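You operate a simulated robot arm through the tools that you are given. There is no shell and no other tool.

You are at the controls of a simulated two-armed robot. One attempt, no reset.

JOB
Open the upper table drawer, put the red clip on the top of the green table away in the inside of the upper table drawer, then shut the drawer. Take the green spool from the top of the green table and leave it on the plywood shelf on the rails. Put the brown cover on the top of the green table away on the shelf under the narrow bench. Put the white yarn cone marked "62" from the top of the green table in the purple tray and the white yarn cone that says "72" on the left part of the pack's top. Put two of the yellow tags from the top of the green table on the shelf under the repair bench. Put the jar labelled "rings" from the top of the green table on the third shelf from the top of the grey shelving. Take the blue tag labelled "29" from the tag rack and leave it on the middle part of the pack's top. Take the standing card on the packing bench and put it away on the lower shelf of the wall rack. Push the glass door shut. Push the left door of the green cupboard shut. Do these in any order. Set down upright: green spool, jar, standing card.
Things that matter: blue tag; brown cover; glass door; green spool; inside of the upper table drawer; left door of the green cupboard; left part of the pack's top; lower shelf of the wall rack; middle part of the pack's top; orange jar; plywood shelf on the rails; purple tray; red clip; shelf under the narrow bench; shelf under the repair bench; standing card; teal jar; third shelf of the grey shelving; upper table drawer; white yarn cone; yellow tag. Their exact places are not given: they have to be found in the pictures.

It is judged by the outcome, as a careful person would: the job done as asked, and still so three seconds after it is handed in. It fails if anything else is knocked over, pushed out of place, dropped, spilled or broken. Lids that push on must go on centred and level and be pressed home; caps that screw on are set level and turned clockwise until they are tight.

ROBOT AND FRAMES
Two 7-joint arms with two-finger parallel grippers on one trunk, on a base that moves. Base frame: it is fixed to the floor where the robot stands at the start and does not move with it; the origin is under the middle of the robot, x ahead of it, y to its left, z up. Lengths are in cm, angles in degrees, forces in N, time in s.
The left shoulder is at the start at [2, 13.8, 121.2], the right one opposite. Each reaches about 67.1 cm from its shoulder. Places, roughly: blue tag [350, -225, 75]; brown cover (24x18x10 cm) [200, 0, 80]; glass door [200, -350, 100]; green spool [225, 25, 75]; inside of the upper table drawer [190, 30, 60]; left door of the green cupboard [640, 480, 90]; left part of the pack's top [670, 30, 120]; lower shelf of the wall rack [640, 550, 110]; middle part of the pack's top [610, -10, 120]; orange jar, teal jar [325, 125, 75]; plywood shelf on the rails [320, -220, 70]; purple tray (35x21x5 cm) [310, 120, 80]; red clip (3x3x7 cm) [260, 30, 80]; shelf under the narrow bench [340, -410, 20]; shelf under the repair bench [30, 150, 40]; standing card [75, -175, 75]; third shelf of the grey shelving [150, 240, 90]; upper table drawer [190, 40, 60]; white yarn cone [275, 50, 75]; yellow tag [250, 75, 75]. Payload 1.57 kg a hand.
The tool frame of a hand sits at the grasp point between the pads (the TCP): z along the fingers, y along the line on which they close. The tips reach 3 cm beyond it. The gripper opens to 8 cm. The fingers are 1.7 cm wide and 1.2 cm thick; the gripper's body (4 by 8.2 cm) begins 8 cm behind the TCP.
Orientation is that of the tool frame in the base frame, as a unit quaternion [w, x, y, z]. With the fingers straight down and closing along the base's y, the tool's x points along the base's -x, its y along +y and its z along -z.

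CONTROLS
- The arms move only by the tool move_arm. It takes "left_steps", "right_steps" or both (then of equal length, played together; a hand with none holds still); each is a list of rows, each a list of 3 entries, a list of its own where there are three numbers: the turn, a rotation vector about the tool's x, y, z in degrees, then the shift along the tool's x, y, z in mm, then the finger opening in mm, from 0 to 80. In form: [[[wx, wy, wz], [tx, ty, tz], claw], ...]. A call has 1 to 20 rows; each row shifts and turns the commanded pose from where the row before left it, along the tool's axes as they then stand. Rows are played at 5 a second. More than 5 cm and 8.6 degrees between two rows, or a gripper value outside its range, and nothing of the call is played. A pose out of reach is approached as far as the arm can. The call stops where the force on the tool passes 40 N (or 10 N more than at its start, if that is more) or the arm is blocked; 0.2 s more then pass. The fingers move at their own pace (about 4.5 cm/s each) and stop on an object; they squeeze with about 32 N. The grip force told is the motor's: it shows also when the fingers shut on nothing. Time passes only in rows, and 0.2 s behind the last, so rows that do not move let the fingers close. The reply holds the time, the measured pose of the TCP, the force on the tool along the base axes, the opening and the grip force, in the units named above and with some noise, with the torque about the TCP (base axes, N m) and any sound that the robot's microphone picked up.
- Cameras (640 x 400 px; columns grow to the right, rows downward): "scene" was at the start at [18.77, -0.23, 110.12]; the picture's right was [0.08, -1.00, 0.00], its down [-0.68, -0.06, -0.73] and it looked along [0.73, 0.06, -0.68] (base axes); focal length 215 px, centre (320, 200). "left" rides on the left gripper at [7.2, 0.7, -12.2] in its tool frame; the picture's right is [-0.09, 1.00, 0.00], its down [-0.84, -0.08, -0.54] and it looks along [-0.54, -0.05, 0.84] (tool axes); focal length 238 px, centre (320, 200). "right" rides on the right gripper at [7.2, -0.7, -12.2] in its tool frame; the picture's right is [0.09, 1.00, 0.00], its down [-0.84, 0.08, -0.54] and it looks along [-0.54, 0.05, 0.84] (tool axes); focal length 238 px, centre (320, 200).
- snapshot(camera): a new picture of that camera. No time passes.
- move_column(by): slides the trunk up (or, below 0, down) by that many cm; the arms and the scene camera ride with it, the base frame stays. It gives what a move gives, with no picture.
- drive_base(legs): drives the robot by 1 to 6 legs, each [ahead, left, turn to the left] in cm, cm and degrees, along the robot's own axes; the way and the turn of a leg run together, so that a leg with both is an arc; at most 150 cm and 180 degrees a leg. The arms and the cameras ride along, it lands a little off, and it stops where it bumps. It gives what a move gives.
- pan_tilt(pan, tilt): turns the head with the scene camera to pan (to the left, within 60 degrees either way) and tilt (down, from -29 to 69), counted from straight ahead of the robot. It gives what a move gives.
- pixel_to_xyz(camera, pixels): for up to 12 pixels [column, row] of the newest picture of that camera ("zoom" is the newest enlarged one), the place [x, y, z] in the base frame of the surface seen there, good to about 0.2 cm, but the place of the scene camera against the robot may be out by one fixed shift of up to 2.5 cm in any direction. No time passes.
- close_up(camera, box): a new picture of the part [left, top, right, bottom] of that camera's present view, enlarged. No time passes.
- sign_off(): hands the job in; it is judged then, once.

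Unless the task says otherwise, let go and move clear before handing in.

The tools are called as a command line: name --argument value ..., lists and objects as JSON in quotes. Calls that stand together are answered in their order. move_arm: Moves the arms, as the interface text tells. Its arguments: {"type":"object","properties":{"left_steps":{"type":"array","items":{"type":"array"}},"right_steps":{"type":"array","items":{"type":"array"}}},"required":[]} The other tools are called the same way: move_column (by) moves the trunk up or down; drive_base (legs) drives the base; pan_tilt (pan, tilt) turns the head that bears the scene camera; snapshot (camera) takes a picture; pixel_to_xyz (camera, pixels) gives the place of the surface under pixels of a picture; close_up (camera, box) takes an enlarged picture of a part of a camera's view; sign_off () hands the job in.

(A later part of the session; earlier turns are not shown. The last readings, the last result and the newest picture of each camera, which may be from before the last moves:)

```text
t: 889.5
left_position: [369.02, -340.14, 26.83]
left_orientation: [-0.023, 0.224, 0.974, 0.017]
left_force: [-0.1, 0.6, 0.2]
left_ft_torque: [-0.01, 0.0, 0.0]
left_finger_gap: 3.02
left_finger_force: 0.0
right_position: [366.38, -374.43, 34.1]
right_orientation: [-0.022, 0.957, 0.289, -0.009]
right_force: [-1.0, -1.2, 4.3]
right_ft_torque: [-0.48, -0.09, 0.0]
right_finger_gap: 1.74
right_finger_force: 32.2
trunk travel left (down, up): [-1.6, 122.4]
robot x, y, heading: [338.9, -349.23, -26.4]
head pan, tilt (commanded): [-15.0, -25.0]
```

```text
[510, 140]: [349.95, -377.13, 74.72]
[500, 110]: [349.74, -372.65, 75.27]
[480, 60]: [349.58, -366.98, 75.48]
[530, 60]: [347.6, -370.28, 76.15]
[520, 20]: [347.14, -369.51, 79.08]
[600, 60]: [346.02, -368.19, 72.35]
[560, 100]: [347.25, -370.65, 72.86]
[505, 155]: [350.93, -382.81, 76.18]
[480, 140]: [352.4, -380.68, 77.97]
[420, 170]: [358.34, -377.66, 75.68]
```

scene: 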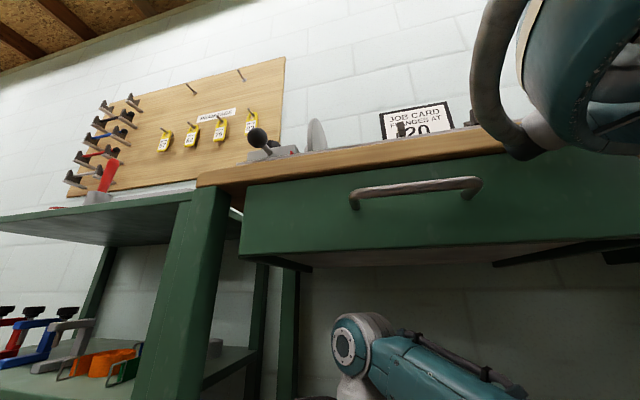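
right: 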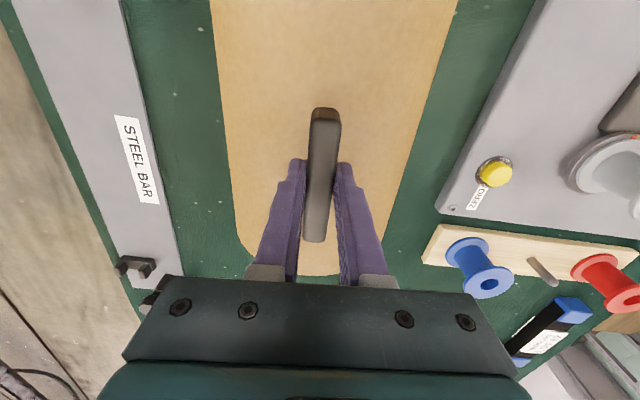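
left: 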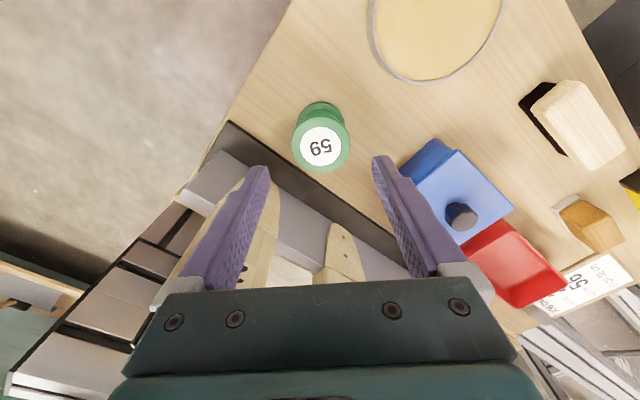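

The elbow hoop is what touches. Raise the cover 2 cm, back straight out, and re-pose: arm pointing straight at the bench keeps the elbow clear.

move_arm --right_steps '[[[0, 0, 0], [0, 0, -15], 0], [[0, 0, 0], [0, 0, 0], 0]]'

drive_base --legs '[[-24, 13.3, 0]]'

pan_tilt --pan -15 --tilt 25

snapshot --camera "scene"

```text
t: 890.4
left_position: [369.52, -340.57, 26.72]
left_orientation: [-0.021, 0.227, 0.973, 0.015]
left_force: [0.4, -0.5, -0.3]
left_ft_torque: [-0.01, 0.01, -0.01]
left_finger_gap: 2.99
left_finger_force: 0.0
right_position: [366.65, -374.55, 35.57]
right_orientation: [-0.021, 0.958, 0.288, -0.008]
right_force: [-0.4, -0.8, -0.7]
right_ft_torque: [0.02, -0.01, 0.02]
right_finger_gap: 1.74
right_finger_force: 32.2
trunk travel left (down, up): [-1.6, 122.4]
robot x, y, heading: [338.67, -348.25, -26.8]
head pan, tilt (commanded): [-15.0, -25.0]
stopped in row 2 (right hand): the arm was blocked; the commanded pose is now the measured one
```

```text
t: 892.3
left_position: [358.83, -324.51, 27.57]
left_orientation: [-0.002, 0.224, 0.975, -0.001]
left_force: [-0.2, 0.4, 0.5]
left_ft_torque: [0.02, 0.02, -0.01]
left_finger_gap: 3.0
left_finger_force: 0.1
right_position: [355.92, -358.28, 37.62]
right_orientation: [0.002, 0.957, 0.291, 0.0]
right_force: [-0.6, -0.2, -1.6]
right_ft_torque: [0.03, 0.0, 0.0]
right_finger_gap: 1.76
right_finger_force: 31.7
trunk travel left (down, up): [-1.6, 122.4]
robot x, y, heading: [323.44, -326.14, -26.6]
head pan, tilt (commanded): [-15.0, -25.0]
```

```text
t: 893.5
left_position: [358.68, -324.21, 27.57]
left_orientation: [-0.002, 0.224, 0.975, 0.0]
left_force: [-0.3, 0.7, 0.7]
left_ft_torque: [-0.02, -0.02, 0.0]
left_finger_gap: 2.99
left_finger_force: 0.0
right_position: [355.88, -358.12, 37.56]
right_orientation: [0.0, 0.957, 0.292, 0.001]
right_force: [-0.4, 0.2, -0.6]
right_ft_torque: [0.0, 0.0, 0.02]
right_finger_gap: 1.74
right_finger_force: 31.7
trunk travel left (down, up): [-1.6, 122.4]
robot x, y, heading: [323.42, -326.06, -26.5]
head pan, tilt (commanded): [-15.0, 25.0]
```

```text
taken
```

scene: 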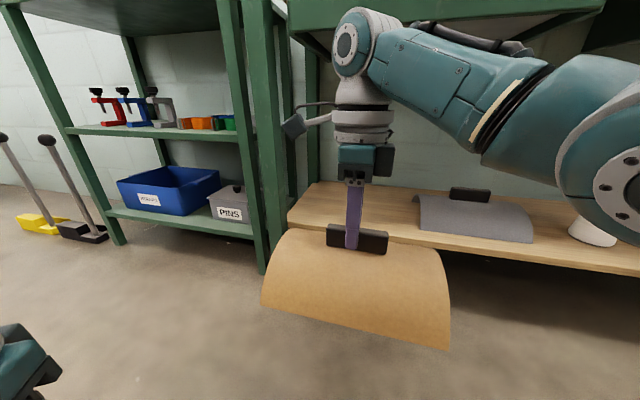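

Back to a clean posture. Shift the base left along the bench (19 cm) and the right hand 20 cm the other way so the arm points straight at the shelf.

drive_base --legs '[[5.8, 18.5, 0]]'

move_arm --right_steps '[[[0, 0, 0], [-34, 10, 0], 0], [[0, 0, 0], [-34, 10, 0], 0], [[0, 0, 0], [-34, 12, 0], 0], [[0, 0, 0], [-34, 14, 0], 0], [[0, 0, 0], [-34, 15, 0], 0], [[0, 0, 0], [-34, 16, 0], 0], [[0, 0, 0], [0, 0, 0], 0]]'

snapshot --camera "scene"

```text
t: 895.0
left_position: [371.6, -310.35, 27.5]
left_orientation: [-0.004, 0.224, 0.975, -0.002]
left_force: [-0.4, -0.3, 0.3]
left_ft_torque: [0.03, 0.02, 0.0]
left_finger_gap: 2.99
left_finger_force: 0.1
right_position: [368.93, -344.09, 37.59]
right_orientation: [0.002, 0.957, 0.291, 0.0]
right_force: [0.4, -0.5, -2.8]
right_ft_torque: [0.03, -0.02, -0.02]
right_finger_gap: 1.74
right_finger_force: 31.6
trunk travel left (down, up): [-1.6, 122.4]
robot x, y, heading: [336.79, -312.32, -26.2]
head pan, tilt (commanded): [-15.0, 25.0]
```

```text
t: 896.6
left_position: [371.93, -310.08, 27.69]
left_orientation: [-0.003, 0.225, 0.974, 0.0]
left_force: [-0.3, 0.3, -0.4]
left_ft_torque: [0.0, -0.02, -0.03]
left_finger_gap: 3.01
left_finger_force: 0.0
right_position: [356.47, -361.47, 37.55]
right_orientation: [0.001, 0.956, 0.292, 0.001]
right_force: [-0.5, -0.3, -1.3]
right_ft_torque: [-0.02, -0.02, -0.05]
right_finger_gap: 1.75
right_finger_force: 32.1
trunk travel left (down, up): [-1.6, 122.4]
robot x, y, heading: [336.64, -312.2, -26.4]
head pan, tilt (commanded): [-15.0, 25.0]
```

```text
taken
```

scene: 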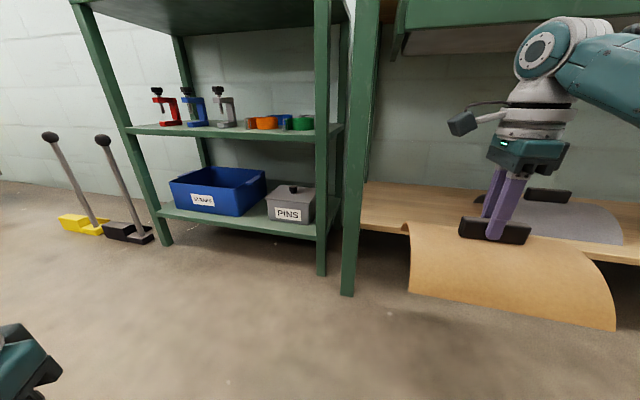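

Now the arm points straight at the shelf. Move in 15 cm, then check.

drive_base --legs '[[14, -6, 0]]'

snapshot --camera "scene"

drive_base --legs '[[11, -5.2, 0]]'

snapshot --camera "scene"

```text
t: 898.0
left_position: [381.8, -321.51, 27.66]
left_orientation: [-0.004, 0.224, 0.975, -0.001]
left_force: [-0.3, -0.2, -0.2]
left_ft_torque: [0.0, -0.03, -0.02]
left_finger_gap: 2.97
left_finger_force: 0.0
right_position: [366.38, -373.0, 37.43]
right_orientation: [0.0, 0.957, 0.292, 0.0]
right_force: [-0.4, 0.7, -2.0]
right_ft_torque: [-0.04, -0.04, 0.02]
right_finger_gap: 1.74
right_finger_force: 32.0
trunk travel left (down, up): [-1.6, 122.4]
robot x, y, heading: [346.69, -324.01, -26.8]
head pan, tilt (commanded): [-15.0, 25.0]
```

```text
taken
```

scene: 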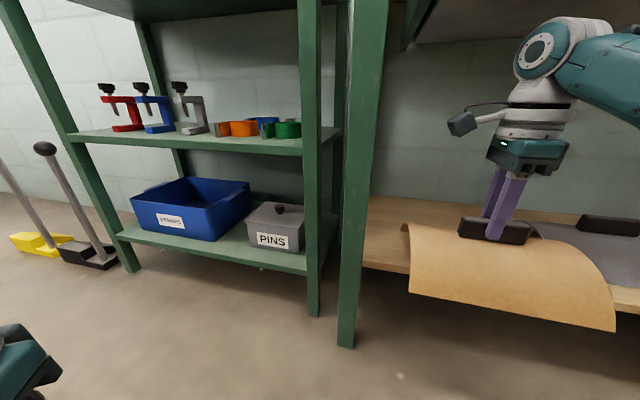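

```text
t: 899.4
left_position: [388.26, -329.22, 27.3]
left_orientation: [-0.009, 0.223, 0.975, 0.005]
left_force: [0.2, 0.1, -0.6]
left_ft_torque: [0.0, 0.01, -0.01]
left_finger_gap: 3.0
left_finger_force: 0.0
right_position: [372.84, -380.9, 36.82]
right_orientation: [-0.007, 0.957, 0.291, -0.001]
right_force: [0.4, 0.6, -1.8]
right_ft_torque: [0.0, -0.03, -0.02]
right_finger_gap: 1.75
right_finger_force: 32.3
trunk travel left (down, up): [-1.6, 122.4]
robot x, y, heading: [354.35, -333.45, -26.4]
head pan, tilt (commanded): [-15.0, 25.0]
stopped in leg 1: the robot was blocked; the commanded pose is now the measured one
```

```text
taken
```

scene: 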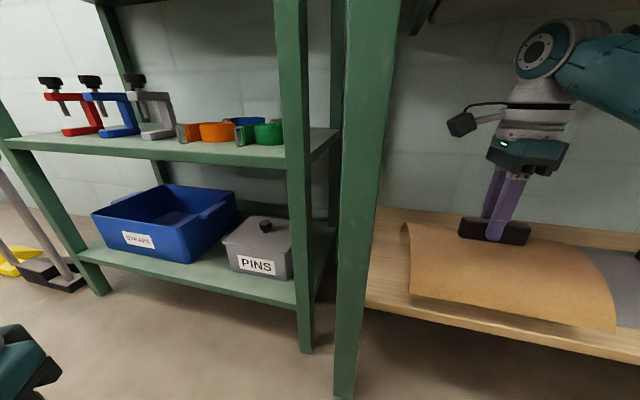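

Nearly there (TCP v≈-524.5). Extend the arm the last 3 cm.

move_arm --right_steps '[[[0, 0, 0], [0, 15, 0], 0], [[0, 0, 0], [0, 15, 0], 0], [[0, 0, 0], [0, 0, 0], 0]]'

close_up --camera "scene" --box '[360, 180, 640, 360]'

pixel_to_xyz --camera "scene" --pixels '[[410, 293], [412, 300], [500, 310], [600, 330], [612, 325], [590, 345], [450, 320], [403, 230], [380, 270]]'

```text
t: 900.2
left_position: [388.11, -329.1, 27.32]
left_orientation: [-0.008, 0.225, 0.974, 0.005]
left_force: [0.0, -0.2, -1.2]
left_ft_torque: [0.01, 0.01, -0.01]
left_finger_gap: 2.98
left_finger_force: 0.1
right_position: [374.46, -383.32, 36.9]
right_orientation: [-0.007, 0.957, 0.291, -0.002]
right_force: [0.8, 0.1, -1.5]
right_ft_torque: [-0.01, -0.03, -0.01]
right_finger_gap: 1.73
right_finger_force: 31.9
trunk travel left (down, up): [-1.6, 122.4]
robot x, y, heading: [354.32, -333.65, -26.5]
head pan, tilt (commanded): [-15.0, 25.0]
```

```text
2.22 times, centred on (500, 270) of scene
```

zoom: 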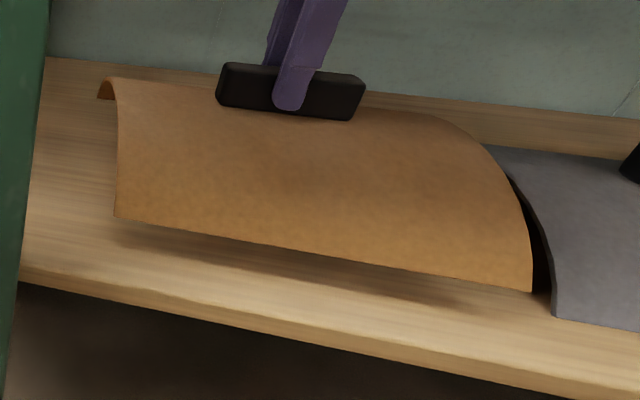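

```text
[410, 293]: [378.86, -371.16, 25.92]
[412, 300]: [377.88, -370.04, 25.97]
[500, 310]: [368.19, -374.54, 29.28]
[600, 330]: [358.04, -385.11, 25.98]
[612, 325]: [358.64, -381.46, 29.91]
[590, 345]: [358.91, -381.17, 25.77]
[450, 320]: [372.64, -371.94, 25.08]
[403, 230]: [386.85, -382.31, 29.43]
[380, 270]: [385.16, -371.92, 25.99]
```

The cover is fully over the shelf beside the grey one. Lowering the arm until it touches.

move_arm --right_steps '[[[0, 0, 0], [0, 0, 12], 0], [[0, 0, 0], [0, 0, 10], 0], [[0, 0, 0], [0, 0, 0], 0]]'

move_arm --right_steps '[[[0, 0, 0], [0, 0, 4], 0], [[0, 0, 0], [0, 0, 0], 0]]'

move_arm --right_steps '[[[0, 0, 0], [0, 0, 3], 0], [[0, 0, 0], [0, 0, 0], 0]]'

```text
t: 901.0
left_position: [388.12, -329.11, 27.36]
left_orientation: [-0.009, 0.224, 0.975, 0.005]
left_force: [0.9, -0.3, -0.1]
left_ft_torque: [0.02, 0.01, 0.02]
left_finger_gap: 3.01
left_finger_force: 0.0
right_position: [374.59, -383.28, 34.58]
right_orientation: [-0.007, 0.956, 0.292, -0.002]
right_force: [-0.2, -0.5, -2.0]
right_ft_torque: [0.02, -0.02, 0.0]
right_finger_gap: 1.74
right_finger_force: 31.8
trunk travel left (down, up): [-1.6, 122.4]
robot x, y, heading: [354.6, -333.51, -26.1]
head pan, tilt (commanded): [-15.0, 25.0]
```

```text
t: 901.6
left_position: [388.23, -329.12, 27.31]
left_orientation: [-0.009, 0.223, 0.975, 0.005]
left_force: [0.5, 0.5, -0.2]
left_ft_torque: [-0.02, 0.02, -0.01]
left_finger_gap: 3.01
left_finger_force: 0.1
right_position: [374.47, -383.25, 34.24]
right_orientation: [-0.008, 0.956, 0.292, -0.003]
right_force: [-0.2, -0.6, -2.3]
right_ft_torque: [-0.01, -0.03, 0.05]
right_finger_gap: 1.7
right_finger_force: 31.6
trunk travel left (down, up): [-1.6, 122.4]
robot x, y, heading: [353.72, -333.27, -26.4]
head pan, tilt (commanded): [-15.0, 25.0]
```

```text
t: 902.2
left_position: [388.15, -329.07, 27.3]
left_orientation: [-0.009, 0.225, 0.974, 0.004]
left_force: [0.2, 0.2, 0.9]
left_ft_torque: [-0.02, 0.0, 0.02]
left_finger_gap: 3.0
left_finger_force: 0.1
right_position: [374.41, -383.3, 34.07]
right_orientation: [-0.008, 0.956, 0.292, -0.003]
right_force: [-0.4, 0.4, -0.7]
right_ft_torque: [-0.1, 0.05, 0.01]
right_finger_gap: 1.75
right_finger_force: 31.8
trunk travel left (down, up): [-1.6, 122.4]
robot x, y, heading: [354.36, -333.64, -26.2]
head pan, tilt (commanded): [-15.0, 25.0]
```

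move_arm --right_steps '[[[0, 0, 0], [0, 0, 3], 0], [[0, 0, 0], [0, 0, 0], 0]]'

close_up --camera "scene" --box '[360, 180, 640, 360]'

```text
t: 902.8
left_position: [388.25, -329.19, 27.34]
left_orientation: [-0.009, 0.224, 0.975, 0.005]
left_force: [-0.4, -0.3, 0.2]
left_ft_torque: [0.02, 0.02, 0.03]
left_finger_gap: 3.02
left_finger_force: 0.0
right_position: [374.52, -383.34, 33.79]
right_orientation: [-0.007, 0.957, 0.292, -0.001]
right_force: [-5.2, 5.1, 25.1]
right_ft_torque: [-0.41, 0.08, -0.11]
right_finger_gap: 1.73
right_finger_force: 31.3
trunk travel left (down, up): [-1.6, 122.4]
robot x, y, heading: [354.28, -333.28, -26.3]
head pan, tilt (commanded): [-15.0, 25.0]
```

```text
2.22 times, centred on (500, 270) of scene
```

zoom: 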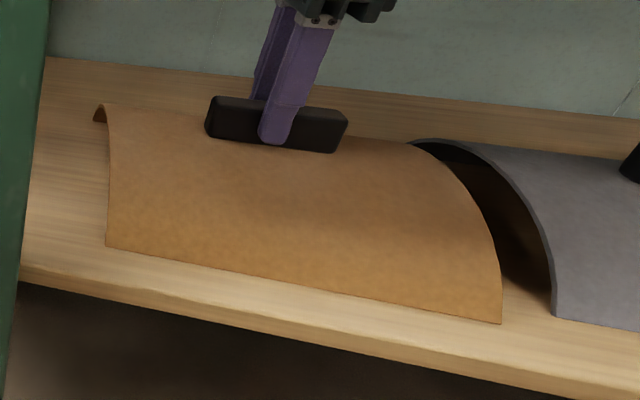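

Cover rests on the shelf beside the grey one. Open the fingers and lift 4 cm off the handle.

move_arm --right_steps '[[[0, 0, 0], [0, 0, -1.5], 0], [[0, 0, 0], [0, 0, 0], 40], [[0, 0, 0], [0, 0, 0], 40], [[0, 0, 0], [0, 0, -20], 40], [[0, 0, 0], [0, 0, -22], 40]]'

close_up --camera "scene" --box '[360, 130, 640, 360]'

```text
t: 904.0
left_position: [388.06, -329.13, 27.38]
left_orientation: [-0.01, 0.223, 0.975, 0.004]
left_force: [1.0, 0.9, -0.1]
left_ft_torque: [0.01, -0.02, -0.01]
left_finger_gap: 2.97
left_finger_force: 0.1
right_position: [374.47, -383.29, 37.91]
right_orientation: [-0.007, 0.957, 0.291, -0.002]
right_force: [-0.1, 0.6, 0.3]
right_ft_torque: [0.03, 0.01, 0.0]
right_finger_gap: 3.99
right_finger_force: 0.0
trunk travel left (down, up): [-1.6, 122.4]
robot x, y, heading: [354.61, -333.02, -26.2]
head pan, tilt (commanded): [-15.0, 25.0]
```

```text
1.74 times, centred on (500, 245) of scene
```

zoom: 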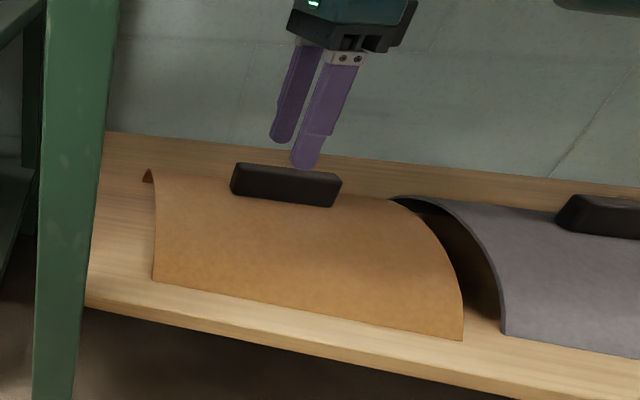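

Raise 1.2 cm more, then back straight out 30 cm.

move_arm --right_steps '[[[0, 0, 0], [0, 0, -12], 40], [[0, 0, 0], [0, 0, 0], 40]]'

drive_base --legs '[[-26.2, 14.7, 0]]'

snapshot --camera "scene"

```text
t: 904.6
left_position: [388.1, -329.16, 27.33]
left_orientation: [-0.009, 0.223, 0.975, 0.004]
left_force: [0.7, 0.3, -0.2]
left_ft_torque: [0.03, -0.04, 0.02]
left_finger_gap: 2.98
left_finger_force: 0.0
right_position: [374.61, -383.37, 39.21]
right_orientation: [-0.008, 0.956, 0.293, -0.002]
right_force: [-1.0, -0.2, 0.6]
right_ft_torque: [0.0, -0.03, 0.0]
right_finger_gap: 4.03
right_finger_force: 0.1
trunk travel left (down, up): [-1.6, 122.4]
robot x, y, heading: [354.3, -333.69, -26.2]
head pan, tilt (commanded): [-15.0, 25.0]
```

```text
t: 906.7
left_position: [372.89, -306.51, 27.49]
left_orientation: [-0.003, 0.223, 0.975, -0.001]
left_force: [0.1, 0.3, -0.4]
left_ft_torque: [0.02, 0.03, 0.02]
left_finger_gap: 2.97
left_finger_force: 0.1
right_position: [359.36, -360.68, 40.08]
right_orientation: [0.002, 0.956, 0.294, 0.0]
right_force: [0.4, -0.2, -0.6]
right_ft_torque: [0.02, 0.02, -0.01]
right_finger_gap: 4.03
right_finger_force: 0.0
trunk travel left (down, up): [-1.6, 122.4]
robot x, y, heading: [337.5, -308.73, -25.9]
head pan, tilt (commanded): [-15.0, 25.0]
```

```text
taken
```

scene: 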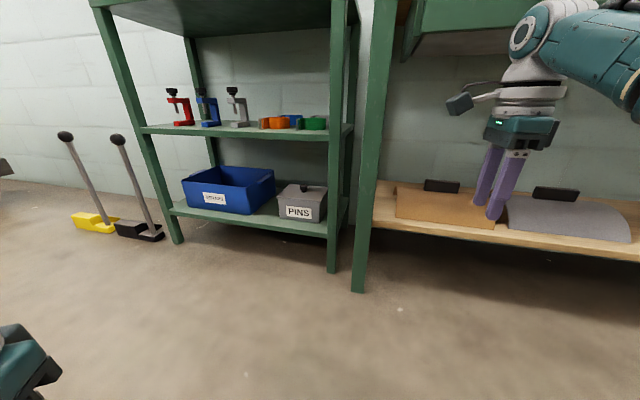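

The brown cover sits neatly beside the grey one. Now the standing card: raise the trunk and drive to the packing bench, facing it.

move_column --by 40

move_column --by 35

drive_base --legs '[[-33.4, -58.1, 0], [0, 0, -119.9], [0, -150, 0], [0, -106, 0]]'

pan_tilt --pan 0 --tilt 30

snapshot --camera "scene"

```text
t: 910.7
left_position: [372.87, -306.55, 44.59]
left_orientation: [-0.001, 0.222, 0.975, 0.0]
left_force: [0.3, 0.1, -0.2]
left_ft_torque: [0.02, -0.02, 0.0]
left_finger_gap: 2.97
left_finger_force: 0.1
right_position: [359.36, -360.64, 57.21]
right_orientation: [0.001, 0.956, 0.293, 0.0]
right_force: [0.8, 0.3, -0.2]
right_ft_torque: [0.02, -0.03, 0.0]
right_finger_gap: 4.0
right_finger_force: 0.0
trunk travel left (down, up): [-18.5, 105.5]
robot x, y, heading: [337.11, -308.73, -26.0]
head pan, tilt (commanded): [-15.0, 25.0]
stopped: the arm was blocked; the commanded pose is now the measured one
```

```text
t: 914.3
left_position: [372.9, -306.75, 44.69]
left_orientation: [-0.003, 0.222, 0.975, -0.002]
left_force: [1.2, 0.2, -0.8]
left_ft_torque: [-0.03, 0.01, 0.0]
left_finger_gap: 3.01
left_finger_force: 0.1
right_position: [359.37, -360.76, 57.4]
right_orientation: [0.003, 0.956, 0.294, 0.0]
right_force: [-0.2, 0.2, 0.3]
right_ft_torque: [0.01, 0.02, 0.0]
right_finger_gap: 4.0
right_finger_force: 0.1
trunk travel left (down, up): [-18.6, 105.4]
robot x, y, heading: [337.32, -308.56, -26.2]
head pan, tilt (commanded): [-15.0, 25.0]
stopped: the arm was blocked; the commanded pose is now the measured one
```

```text
t: 935.0
left_position: [127.59, -164.35, 44.58]
left_orientation: [-0.002, 0.959, 0.282, 0.002]
left_force: [0.7, 0.1, -1.1]
left_ft_torque: [0.0, 0.03, 0.0]
left_finger_gap: 2.99
left_finger_force: 0.0
right_position: [88.62, -124.48, 57.1]
right_orientation: [0.0, 0.723, -0.691, 0.0]
right_force: [0.0, 0.4, -0.1]
right_ft_torque: [0.01, 0.01, -0.02]
right_finger_gap: 4.02
right_finger_force: 0.1
trunk travel left (down, up): [-18.6, 105.4]
robot x, y, heading: [144.07, -132.99, -147.7]
head pan, tilt (commanded): [-15.0, 25.0]
```

```text
t: 935.8
left_position: [127.63, -164.38, 44.58]
left_orientation: [-0.001, 0.96, 0.281, 0.002]
left_force: [0.0, -0.2, -1.3]
left_ft_torque: [0.0, 0.03, -0.01]
left_finger_gap: 2.98
left_finger_force: 0.1
right_position: [88.66, -124.37, 56.94]
right_orientation: [0.001, 0.722, -0.692, 0.0]
right_force: [0.2, 0.4, -0.1]
right_ft_torque: [0.02, 0.0, 0.01]
right_finger_gap: 3.98
right_finger_force: 0.1
trunk travel left (down, up): [-18.6, 105.4]
robot x, y, heading: [144.2, -132.84, -148.0]
head pan, tilt (commanded): [0.0, 30.0]
```

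```text
taken
```

scene: 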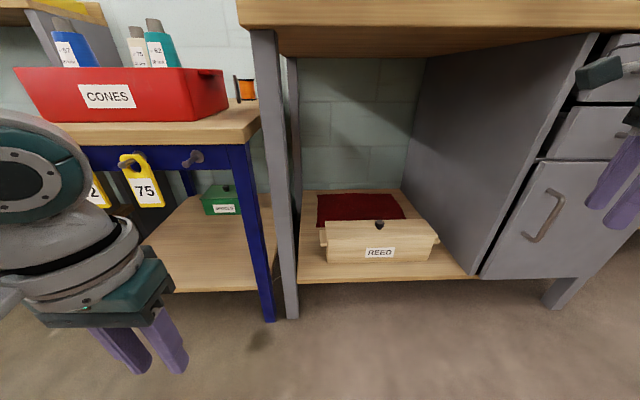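

The trunk raise had stopped early (an arm part was under the bench edge); I'm clear of it now. Raising here to see the packing bench top.

move_column --by 40

move_column --by 20

snapshot --camera "scene"

```text
t: 939.6
left_position: [127.61, -164.29, 84.67]
left_orientation: [-0.002, 0.959, 0.283, 0.003]
left_force: [-0.5, -0.4, 0.8]
left_ft_torque: [-0.05, -0.03, 0.01]
left_finger_gap: 3.01
left_finger_force: 0.1
right_position: [88.67, -124.35, 97.09]
right_orientation: [0.0, 0.723, -0.691, 0.0]
right_force: [0.3, 0.2, -0.3]
right_ft_torque: [-0.01, 0.01, -0.02]
right_finger_gap: 3.99
right_finger_force: 0.1
trunk travel left (down, up): [-58.6, 65.4]
robot x, y, heading: [144.14, -133.0, -148.0]
head pan, tilt (commanded): [0.0, 30.0]
```

```text
t: 941.8
left_position: [127.53, -164.27, 104.62]
left_orientation: [-0.001, 0.959, 0.282, 0.003]
left_force: [-0.2, 0.2, 0.0]
left_ft_torque: [0.0, 0.01, 0.02]
left_finger_gap: 2.99
left_finger_force: 0.0
right_position: [88.64, -124.41, 117.13]
right_orientation: [0.0, 0.723, -0.691, -0.001]
right_force: [-0.2, 0.9, -0.6]
right_ft_torque: [0.01, -0.01, -0.01]
right_finger_gap: 4.01
right_finger_force: 0.0
trunk travel left (down, up): [-78.6, 45.4]
robot x, y, heading: [144.02, -132.69, -148.0]
head pan, tilt (commanded): [0.0, 30.0]
```

```text
taken
```

scene: 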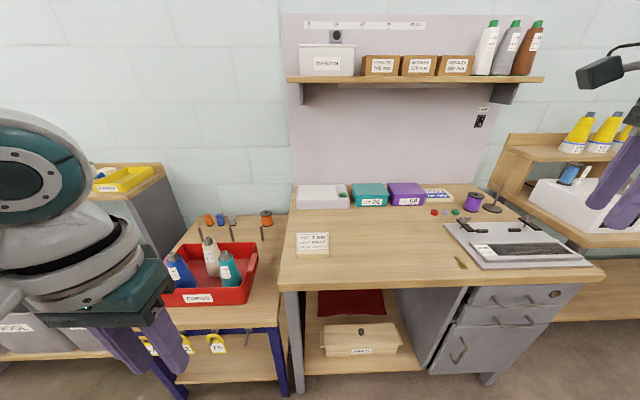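

The standing card is at (313,245) on the packing bench. Zooming and measuring.

close_up --camera "scene" --box '[260, 200, 380, 290]'

pixel_to_xyz --camera "scene" --pixels '[[313, 236], [313, 245], [298, 240], [328, 240], [313, 254], [298, 254], [329, 253], [313, 270], [285, 280], [340, 240], [400, 240]]'

```text
4.44 times, centred on (320, 245) of scene
```

zoom: 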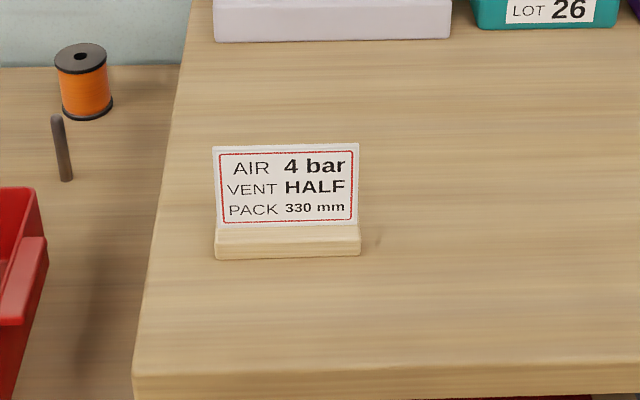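

```text
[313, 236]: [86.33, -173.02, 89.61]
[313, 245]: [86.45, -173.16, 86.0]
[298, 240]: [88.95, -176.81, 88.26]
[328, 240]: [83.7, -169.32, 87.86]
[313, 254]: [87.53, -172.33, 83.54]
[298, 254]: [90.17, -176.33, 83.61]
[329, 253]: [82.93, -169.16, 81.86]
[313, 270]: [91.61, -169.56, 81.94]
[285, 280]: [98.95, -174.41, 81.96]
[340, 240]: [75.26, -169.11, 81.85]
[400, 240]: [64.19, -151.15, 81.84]
```

The card (9 cm wide, thin panel on a small base) is best gripped by its side edge with a horizontal hand. Unwind the right wrist (+60°) and pitch it to 30° below horizontal.

move_arm --right_steps '[[[0, 0, 8.5], [0, 0, 0], 40], [[0, 0, 8.5], [0, 0, 0], 40], [[0, 0, 8.5], [0, 0, 0], 40], [[0, 0, 8.5], [0, 0, 0], 40], [[0, 0, 8.5], [0, 0, 0], 40], [[0, 0, 8.5], [0, 0, 0], 40], [[0, 0, 8.5], [0, 0, 0], 40], [[0, -7.5, 0], [-10, 0, 0], 40], [[0, -7.5, 0], [-9.9, 0, 1.3], 40], [[0, -7.5, 0], [-9.7, 0, 2.6], 40], [[0, -7.5, 0], [-9.2, 0, 3.8], 40], [[0, -7.5, 0], [-8.7, 0, 5], 40], [[0, -7.5, 0], [-7.9, 0, 6.1], 40], [[0, -7.5, 0], [-7.1, 0, 7.1], 40], [[0, -7.5, 0], [-6.1, 0, 7.9], 40], [[0, 0, 0], [0, 0, 0], 40]]'

drive_base --legs '[[0, 0, 92], [-49, -33, 0]]'

pan_tilt --pan -35 --tilt 35

snapshot --camera "scene"

```text
t: 945.2
left_position: [127.55, -164.27, 104.57]
left_orientation: [-0.001, 0.96, 0.281, 0.002]
left_force: [0.0, -1.1, -0.8]
left_ft_torque: [-0.02, -0.01, -0.02]
left_finger_gap: 2.97
left_finger_force: 0.2
right_position: [96.81, -120.74, 117.94]
right_orientation: [0.275, -0.27, 0.919, 0.082]
right_force: [0.4, -0.8, -0.3]
right_ft_torque: [-0.03, -0.03, -0.01]
right_finger_gap: 4.0
right_finger_force: 0.1
right hand out of reach, approached as far as the arm can: row 9, 10, 11, 12, 13, 14, 15
trunk travel left (down, up): [-78.6, 45.4]
robot x, y, heading: [144.18, -132.79, -147.9]
head pan, tilt (commanded): [0.0, 30.0]
```

```text
t: 952.5
left_position: [120.94, -127.7, 104.7]
left_orientation: [-0.003, 0.451, 0.893, 0.0]
left_force: [-0.2, 0.7, 0.0]
left_ft_torque: [-0.01, 0.03, 0.02]
left_finger_gap: 2.99
left_finger_force: 0.1
right_position: [79.3, -161.19, 117.85]
right_orientation: [-0.129, 0.855, -0.432, -0.257]
right_force: [-0.3, 0.0, 0.1]
right_ft_torque: [-0.05, 0.01, 0.01]
right_finger_gap: 4.01
right_finger_force: 0.1
trunk travel left (down, up): [-78.6, 45.4]
robot x, y, heading: [88.85, -112.93, -54.3]
head pan, tilt (commanded): [0.0, 30.0]
```

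```text
t: 953.5
left_position: [120.98, -127.74, 104.6]
left_orientation: [-0.003, 0.451, 0.892, 0.0]
left_force: [-0.1, -0.1, 0.3]
left_ft_torque: [-0.01, 0.03, 0.02]
left_finger_gap: 3.0
left_finger_force: 0.1
right_position: [79.35, -161.35, 118.03]
right_orientation: [-0.129, 0.854, -0.433, -0.257]
right_force: [0.2, 0.5, -0.1]
right_ft_torque: [0.01, 0.0, -0.02]
right_finger_gap: 4.01
right_finger_force: 0.0
trunk travel left (down, up): [-78.6, 45.4]
robot x, y, heading: [88.78, -112.66, -54.0]
head pan, tilt (commanded): [-35.0, 35.0]
```

```text
taken
```

scene: 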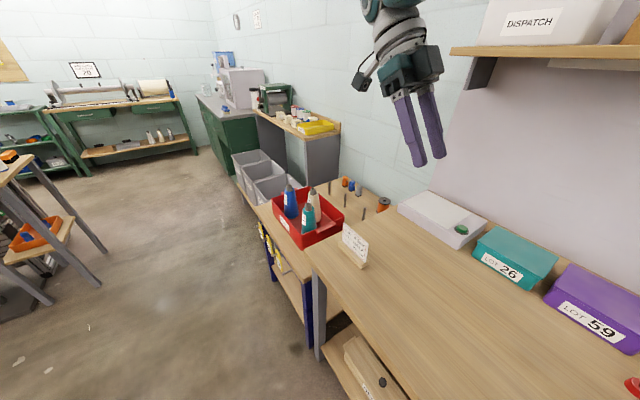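

The wrist turned the wrong way round. Undo the pitch and rotate it back −180° in place (well above the bench).

move_arm --right_steps '[[[0, 8.3, 0], [0, 0, 0], 40], [[0, 8.3, 0], [0, 0, 0], 40], [[0, 8.3, 0], [0, 0, 0], 40], [[0, 8.3, 0], [0, 0, 0], 40], [[0, 0, -8.5], [0, 0, 0], 40], [[0, 0, -8.5], [0, 0, 0], 40], [[0, 0, -8.5], [0, 0, 0], 40], [[0, 0, -8.5], [0, 0, 0], 40], [[0, 0, -8.5], [0, 0, 0], 40], [[0, 0, -8.5], [0, 0, 0], 40], [[0, 0, -8.5], [0, 0, 0], 40], [[0, 0, -8.5], [0, 0, 0], 40], [[0, 0, -8.5], [0, 0, 0], 40], [[0, 0, -8.5], [0, 0, 0], 40], [[0, 0, -8.5], [0, 0, 0], 40], [[0, 0, -8.5], [0, 0, 0], 40], [[0, 0, -8.5], [0, 0, 0], 40], [[0, 0, -8.5], [0, 0, 0], 40], [[0, 0, -8.5], [0, 0, 0], 40], [[0, 0, -8.5], [0, 0, 0], 40]]'

```text
t: 957.7
left_position: [120.85, -127.5, 104.55]
left_orientation: [-0.003, 0.451, 0.893, 0.0]
left_force: [0.2, 0.3, 0.7]
left_ft_torque: [-0.01, 0.02, 0.02]
left_finger_gap: 2.99
left_finger_force: 0.1
right_position: [81.39, -171.88, 119.11]
right_orientation: [-0.002, 0.752, 0.659, 0.0]
right_force: [0.1, 0.6, 0.3]
right_ft_torque: [-0.03, 0.02, 0.01]
right_finger_gap: 4.02
right_finger_force: 0.1
right hand out of reach, approached as far as the arm can: row 1, 2, 3, 4
trunk travel left (down, up): [-78.6, 45.4]
robot x, y, heading: [89.01, -113.05, -54.2]
head pan, tilt (commanded): [-35.0, 35.0]
```

Continue −43° more, then pitch to 30° below horizontal.

move_arm --right_steps '[[[0, 0, -8.5], [0, 0, 0], 40], [[0, 0, -8.5], [0, 0, 0], 40], [[0, 0, -8.5], [0, 0, 0], 40], [[0, 0, -8.5], [0, 0, 0], 40], [[0, 0, -8.5], [0, 0, 0], 40], [[0, -7.5, 0], [-5, 5, 0], 40], [[0, -7.5, 0], [-5, 5, 1], 40], [[0, -7.5, 0], [-5, 5, 1.5], 40], [[0, -7.5, 0], [-5, 5, 2], 40], [[0, -7.5, 0], [-4, 5, 3], 40], [[0, -7.5, 0], [-4, 5, 3], 40], [[0, -7.5, 0], [-4, 5, 4], 40], [[0, -7.5, 0], [-3, 5, 4], 40], [[0, 0, 0], [0, 0, 0], 40]]'

snapshot --camera "right"

```text
t: 960.7
left_position: [120.9, -127.57, 104.66]
left_orientation: [-0.003, 0.451, 0.893, 0.0]
left_force: [0.2, 0.0, -0.3]
left_ft_torque: [0.01, 0.0, 0.01]
left_finger_gap: 3.0
left_finger_force: 0.0
right_position: [88.77, -185.5, 117.84]
right_orientation: [0.443, 0.401, 0.767, -0.233]
right_force: [0.3, -0.4, 0.0]
right_ft_torque: [-0.04, 0.01, 0.03]
right_finger_gap: 4.03
right_finger_force: 0.0
right hand out of reach, approached as far as the arm can: row 6, 7, 8, 9, 10, 11, 12, 13
trunk travel left (down, up): [-78.6, 45.4]
robot x, y, heading: [88.98, -113.38, -54.1]
head pan, tilt (commanded): [-35.0, 35.0]
```

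```text
taken
```

right: 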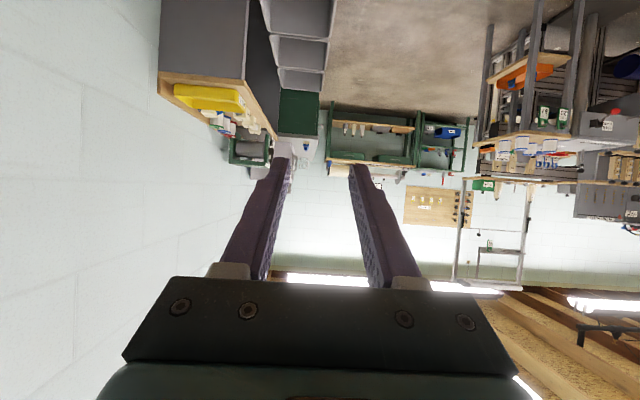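

The right hand now points along the bench at 30° down, but is past the card. Back off 28 cm, shift 5 cm, then lower 31 cm.

drive_base --legs '[[-28, 5, -1.5]]'

snapshot --camera "scene"

pixel_to_xyz --camera "scene" --pixels '[[300, 200], [310, 190], [320, 200], [330, 210], [315, 205]]'

```text
t: 962.6
left_position: [108.76, -103.48, 104.56]
left_orientation: [-0.004, 0.466, 0.885, 0.0]
left_force: [-0.6, 0.0, 0.5]
left_ft_torque: [-0.01, 0.01, 0.03]
left_finger_gap: 2.97
left_finger_force: 0.1
right_position: [74.46, -160.0, 117.86]
right_orientation: [0.438, 0.415, 0.76, -0.24]
right_force: [0.1, 0.3, 0.3]
right_ft_torque: [-0.01, -0.01, 0.0]
right_finger_gap: 4.01
right_finger_force: 0.0
trunk travel left (down, up): [-78.6, 45.4]
robot x, y, heading: [77.07, -88.2, -56.3]
head pan, tilt (commanded): [-35.0, 35.0]
```

```text
taken
```

scene: 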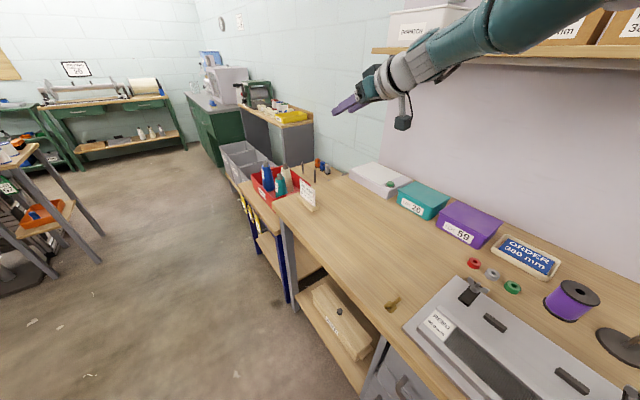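

```text
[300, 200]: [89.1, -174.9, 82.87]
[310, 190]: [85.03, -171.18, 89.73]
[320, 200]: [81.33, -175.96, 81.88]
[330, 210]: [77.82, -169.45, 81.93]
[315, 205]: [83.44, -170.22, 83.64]
```

Lowering the trunk 31 cm to card height.

move_column --by -29

snapshot --camera "right"

snapshot --camera "scene"

```text
t: 965.6
left_position: [108.77, -103.54, 75.62]
left_orientation: [-0.002, 0.467, 0.884, 0.0]
left_force: [-0.1, -0.2, 0.1]
left_ft_torque: [0.0, -0.02, -0.03]
left_finger_gap: 3.03
left_finger_force: 0.0
right_position: [74.36, -160.16, 88.78]
right_orientation: [0.437, 0.415, 0.761, -0.24]
right_force: [-0.8, -0.1, 0.4]
right_ft_torque: [-0.01, -0.02, 0.01]
right_finger_gap: 4.0
right_finger_force: 0.1
trunk travel left (down, up): [-49.6, 74.4]
robot x, y, heading: [77.45, -87.72, -56.3]
head pan, tilt (commanded): [-35.0, 35.0]
```

```text
taken
```

right: 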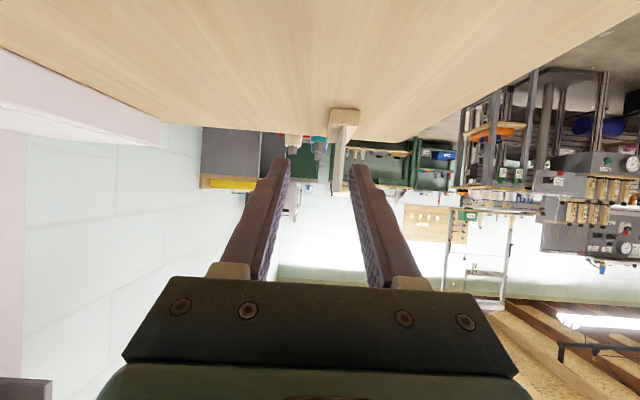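

```text
taken
```

scene: 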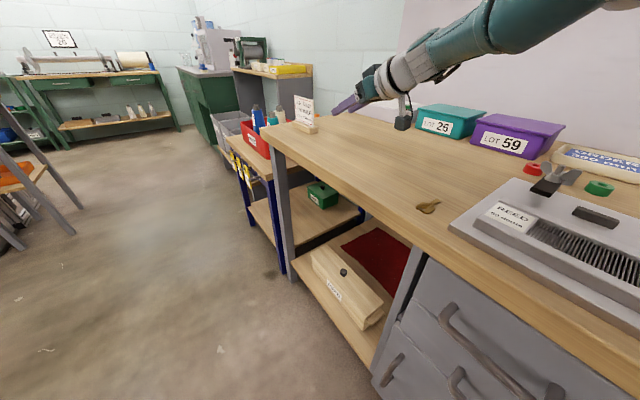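

The card is edge-on at (342,140) in the right camera. Zooming and measuring.

close_up --camera "right" --box '[300, 90, 390, 200]'

pixel_to_xyz --camera "right" --pixels '[[345, 118], [338, 140], [337, 155], [336, 170], [337, 185], [334, 125], [355, 122], [340, 130]]'

```text
3.64 times, centred on (345, 145) of right
```

zoom: 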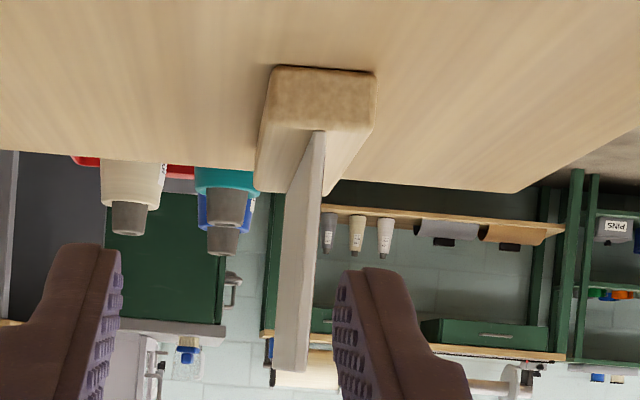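

```text
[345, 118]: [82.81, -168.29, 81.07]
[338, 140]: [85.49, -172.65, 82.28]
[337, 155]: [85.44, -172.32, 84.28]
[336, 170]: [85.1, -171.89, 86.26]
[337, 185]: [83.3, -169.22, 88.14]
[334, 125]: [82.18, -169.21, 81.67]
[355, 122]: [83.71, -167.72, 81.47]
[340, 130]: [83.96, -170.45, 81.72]
```

Panel near edge is 12.3 cm ahead and 2.7 cm to the left; vertical. Shift the hand left 2.7 cm and down 2.4 cm, then use the base to slide in.

move_arm --right_steps '[[[0, 0, 0], [0, 27, 0], 40], [[0, 0, 0], [21, 0, 12], 40], [[0, 0, 0], [0, 0, 0], 40]]'

drive_base --legs '[[7, 0, 0]]'

snapshot --camera "right"

```text
t: 966.4
left_position: [108.78, -103.46, 75.59]
left_orientation: [-0.002, 0.467, 0.884, 0.0]
left_force: [0.6, 0.5, 0.0]
left_ft_torque: [0.0, 0.01, -0.01]
left_finger_gap: 2.99
left_finger_force: 0.0
right_position: [77.76, -158.76, 86.2]
right_orientation: [0.437, 0.415, 0.761, -0.24]
right_force: [-0.1, 0.5, 0.0]
right_ft_torque: [-0.01, -0.02, 0.02]
right_finger_gap: 4.01
right_finger_force: 0.1
right hand out of reach, approached as far as the arm can: row 1, 2
trunk travel left (down, up): [-49.6, 74.4]
robot x, y, heading: [77.28, -87.76, -56.1]
head pan, tilt (commanded): [-35.0, 35.0]
```

```text
t: 967.4
left_position: [112.73, -109.47, 75.66]
left_orientation: [-0.003, 0.467, 0.884, 0.001]
left_force: [0.9, -0.2, 0.5]
left_ft_torque: [0.02, 0.01, -0.01]
left_finger_gap: 3.0
left_finger_force: 0.0
right_position: [81.47, -164.79, 86.15]
right_orientation: [0.437, 0.416, 0.76, -0.24]
right_force: [0.3, 0.6, -0.1]
right_ft_torque: [0.0, 0.0, -0.04]
right_finger_gap: 4.01
right_finger_force: 0.0
trunk travel left (down, up): [-49.6, 74.4]
robot x, y, heading: [80.76, -93.83, -56.6]
head pan, tilt (commanded): [-35.0, 35.0]
```

```text
taken
```

right: 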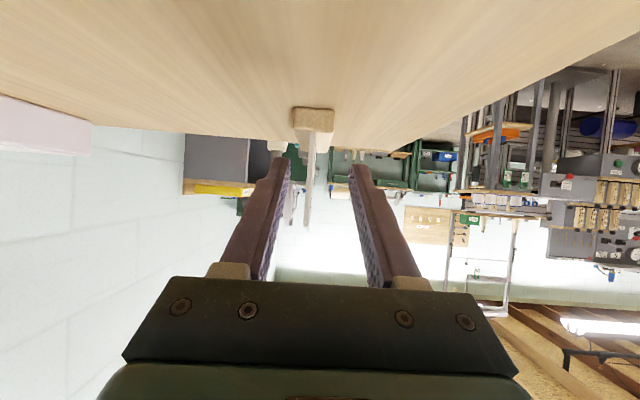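

The card is 4.6 cm ahead, 0.8 cm right of centre. Correct and slide in 6.3 cm.

move_arm --right_steps '[[[0, 0, 0], [0, -8, 0], 40], [[0, 0, 0], [0, 0, 0], 40]]'

drive_base --legs '[[6.3, 0, 0]]'

snapshot --camera "right"

close_up --camera "scene" --box '[240, 60, 440, 180]'

```text
t: 968.0
left_position: [112.76, -109.24, 75.61]
left_orientation: [-0.003, 0.468, 0.884, 0.001]
left_force: [-0.7, 0.0, -0.7]
left_ft_torque: [0.02, -0.06, 0.04]
left_finger_gap: 3.0
left_finger_force: 0.0
right_position: [80.71, -164.89, 86.11]
right_orientation: [0.436, 0.416, 0.761, -0.24]
right_force: [0.0, 0.0, 0.3]
right_ft_torque: [-0.01, 0.0, -0.01]
right_finger_gap: 4.0
right_finger_force: 0.2
trunk travel left (down, up): [-49.6, 74.4]
robot x, y, heading: [80.92, -93.88, -56.5]
head pan, tilt (commanded): [-35.0, 35.0]
```

```text
t: 969.0
left_position: [116.19, -114.56, 75.73]
left_orientation: [-0.003, 0.468, 0.884, 0.001]
left_force: [0.1, -0.2, -1.5]
left_ft_torque: [-0.01, 0.01, -0.01]
left_finger_gap: 2.97
left_finger_force: 0.0
right_position: [84.13, -170.03, 86.17]
right_orientation: [0.437, 0.416, 0.761, -0.24]
right_force: [0.4, 0.3, 0.2]
right_ft_torque: [0.02, 0.0, 0.04]
right_finger_gap: 4.0
right_finger_force: 0.2
trunk travel left (down, up): [-49.6, 74.4]
robot x, y, heading: [84.36, -98.28, -56.2]
head pan, tilt (commanded): [-35.0, 35.0]
```

```text
taken
```

right: 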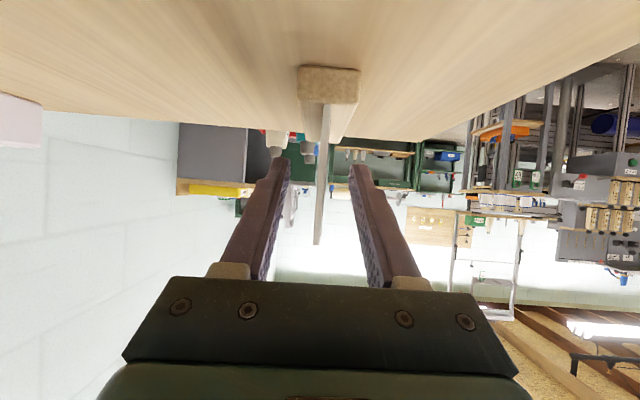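

```text
3.20 times, centred on (340, 120) of scene
```

zoom: 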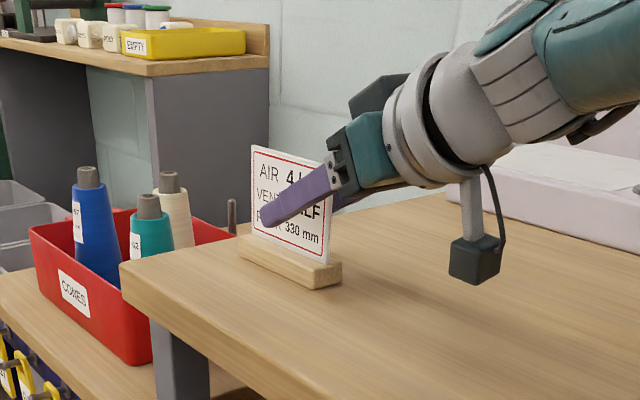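

The fingers straddle the panel. Closing.

move_arm --right_steps '[[[0, 0, 0], [0, 0, 0], 0], [[0, 0, 0], [0, 0, 0], 0], [[0, 0, 0], [0, 0, 0], 0], [[0, 0, 0], [0, 0, 0], 0]]'

move_column --by 4

close_up --camera "scene" --box '[240, 60, 440, 180]'

```text
t: 970.0
left_position: [116.13, -114.51, 75.68]
left_orientation: [-0.003, 0.468, 0.884, 0.001]
left_force: [-0.5, 0.0, -0.9]
left_ft_torque: [0.01, -0.01, 0.02]
left_finger_gap: 2.98
left_finger_force: 0.1
right_position: [84.06, -170.1, 86.16]
right_orientation: [0.437, 0.416, 0.76, -0.24]
right_force: [-0.1, -0.4, 1.2]
right_ft_torque: [-0.02, -0.02, -0.06]
right_finger_gap: 0.36
right_finger_force: 24.4
trunk travel left (down, up): [-49.6, 74.4]
robot x, y, heading: [84.56, -98.8, -56.1]
head pan, tilt (commanded): [-35.0, 35.0]
```

```text
t: 970.8
left_position: [116.13, -114.43, 79.5]
left_orientation: [-0.003, 0.468, 0.884, 0.001]
left_force: [0.1, 0.0, 0.4]
left_ft_torque: [0.0, -0.04, -0.01]
left_finger_gap: 2.97
left_finger_force: 0.0
right_position: [84.15, -170.0, 90.15]
right_orientation: [0.437, 0.416, 0.761, -0.24]
right_force: [0.7, -0.2, -0.8]
right_ft_torque: [0.01, 0.03, 0.0]
right_finger_gap: 0.36
right_finger_force: 24.5
trunk travel left (down, up): [-53.6, 70.4]
robot x, y, heading: [84.78, -98.99, -56.3]
head pan, tilt (commanded): [-35.0, 35.0]
```

```text
3.20 times, centred on (340, 120) of scene
```

zoom: 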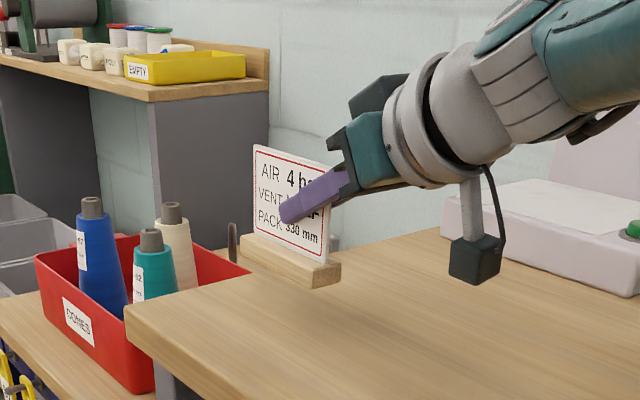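

Card and base lifted together. Raise 34 cm, back away to the corridor, and turn toward the far wall.

move_column --by 34

drive_base --legs '[[-133, 0, 0], [0, 0, 90]]'

move_arm --right_steps '[[[0, 0, 0], [10, 35, -17], 0], [[0, 0, 0], [10, 35, -17], 0], [[0, 0, 0], [10, 35, -17], 0], [[0, 0, 0], [0, 35, 0], 0], [[0, 0, 0], [0, 35, 0], 0], [[0, 0, 0], [0, 35, 0], 0], [[0, 0, 0], [0, 0, 0], 0]]'

pan_tilt --pan 0 --tilt 20

snapshot --camera "scene"

```text
t: 974.1
left_position: [116.03, -114.47, 113.77]
left_orientation: [-0.003, 0.468, 0.884, 0.0]
left_force: [-0.4, 0.6, -0.4]
left_ft_torque: [-0.01, 0.01, -0.03]
left_finger_gap: 3.02
left_finger_force: 0.0
right_position: [84.3, -170.21, 124.11]
right_orientation: [0.437, 0.416, 0.76, -0.24]
right_force: [-0.6, -0.8, -0.7]
right_ft_torque: [0.04, 0.03, 0.02]
right_finger_gap: 0.33
right_finger_force: 24.0
trunk travel left (down, up): [-87.6, 36.4]
robot x, y, heading: [84.55, -99.11, -56.1]
head pan, tilt (commanded): [-35.0, 35.0]
```

```text
t: 984.5
left_position: [25.28, 41.7, 113.66]
left_orientation: [-0.004, -0.302, 0.953, -0.002]
left_force: [-0.2, 0.2, -1.6]
left_ft_torque: [-0.01, -0.02, 0.04]
left_finger_gap: 3.03
left_finger_force: 0.0
right_position: [81.36, 10.72, 124.12]
right_orientation: [0.477, -0.251, 0.83, 0.144]
right_force: [-0.8, -0.3, -0.8]
right_ft_torque: [-0.02, 0.03, 0.03]
right_finger_gap: 0.34
right_finger_force: 24.5
trunk travel left (down, up): [-87.6, 36.4]
robot x, y, heading: [10.24, 9.87, 34.8]
head pan, tilt (commanded): [-35.0, 35.0]
```

```text
t: 986.1
left_position: [25.25, 41.68, 113.5]
left_orientation: [-0.003, -0.301, 0.953, -0.002]
left_force: [0.4, 0.1, -1.2]
left_ft_torque: [-0.01, 0.0, 0.03]
left_finger_gap: 3.01
left_finger_force: 0.1
right_position: [73.41, 27.3, 120.39]
right_orientation: [0.477, -0.252, 0.83, 0.143]
right_force: [0.4, -0.2, -0.5]
right_ft_torque: [-0.05, 0.03, 0.01]
right_finger_gap: 0.35
right_finger_force: 24.4
right hand out of reach, approached as far as the arm can: row 1, 2, 3, 4, 5
trunk travel left (down, up): [-87.6, 36.4]
robot x, y, heading: [10.32, 9.68, 34.6]
head pan, tilt (commanded): [-35.0, 35.0]
```

```text
t: 987.1
left_position: [25.12, 41.77, 113.68]
left_orientation: [-0.003, -0.3, 0.954, -0.002]
left_force: [0.0, 0.4, -0.1]
left_ft_torque: [-0.01, -0.04, 0.04]
left_finger_gap: 2.99
left_finger_force: 0.0
right_position: [73.36, 27.38, 120.46]
right_orientation: [0.478, -0.25, 0.83, 0.144]
right_force: [0.7, 0.5, -1.6]
right_ft_torque: [-0.04, 0.04, 0.01]
right_finger_gap: 0.35
right_finger_force: 24.5
trunk travel left (down, up): [-87.6, 36.4]
robot x, y, heading: [10.31, 10.09, 34.3]
head pan, tilt (commanded): [0.0, 20.0]
```

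```text
taken
```

scene: 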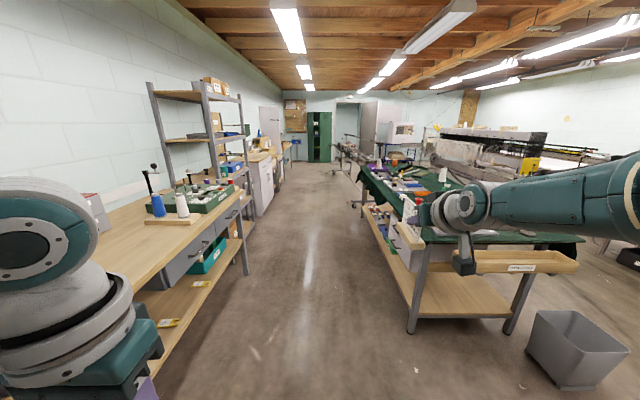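

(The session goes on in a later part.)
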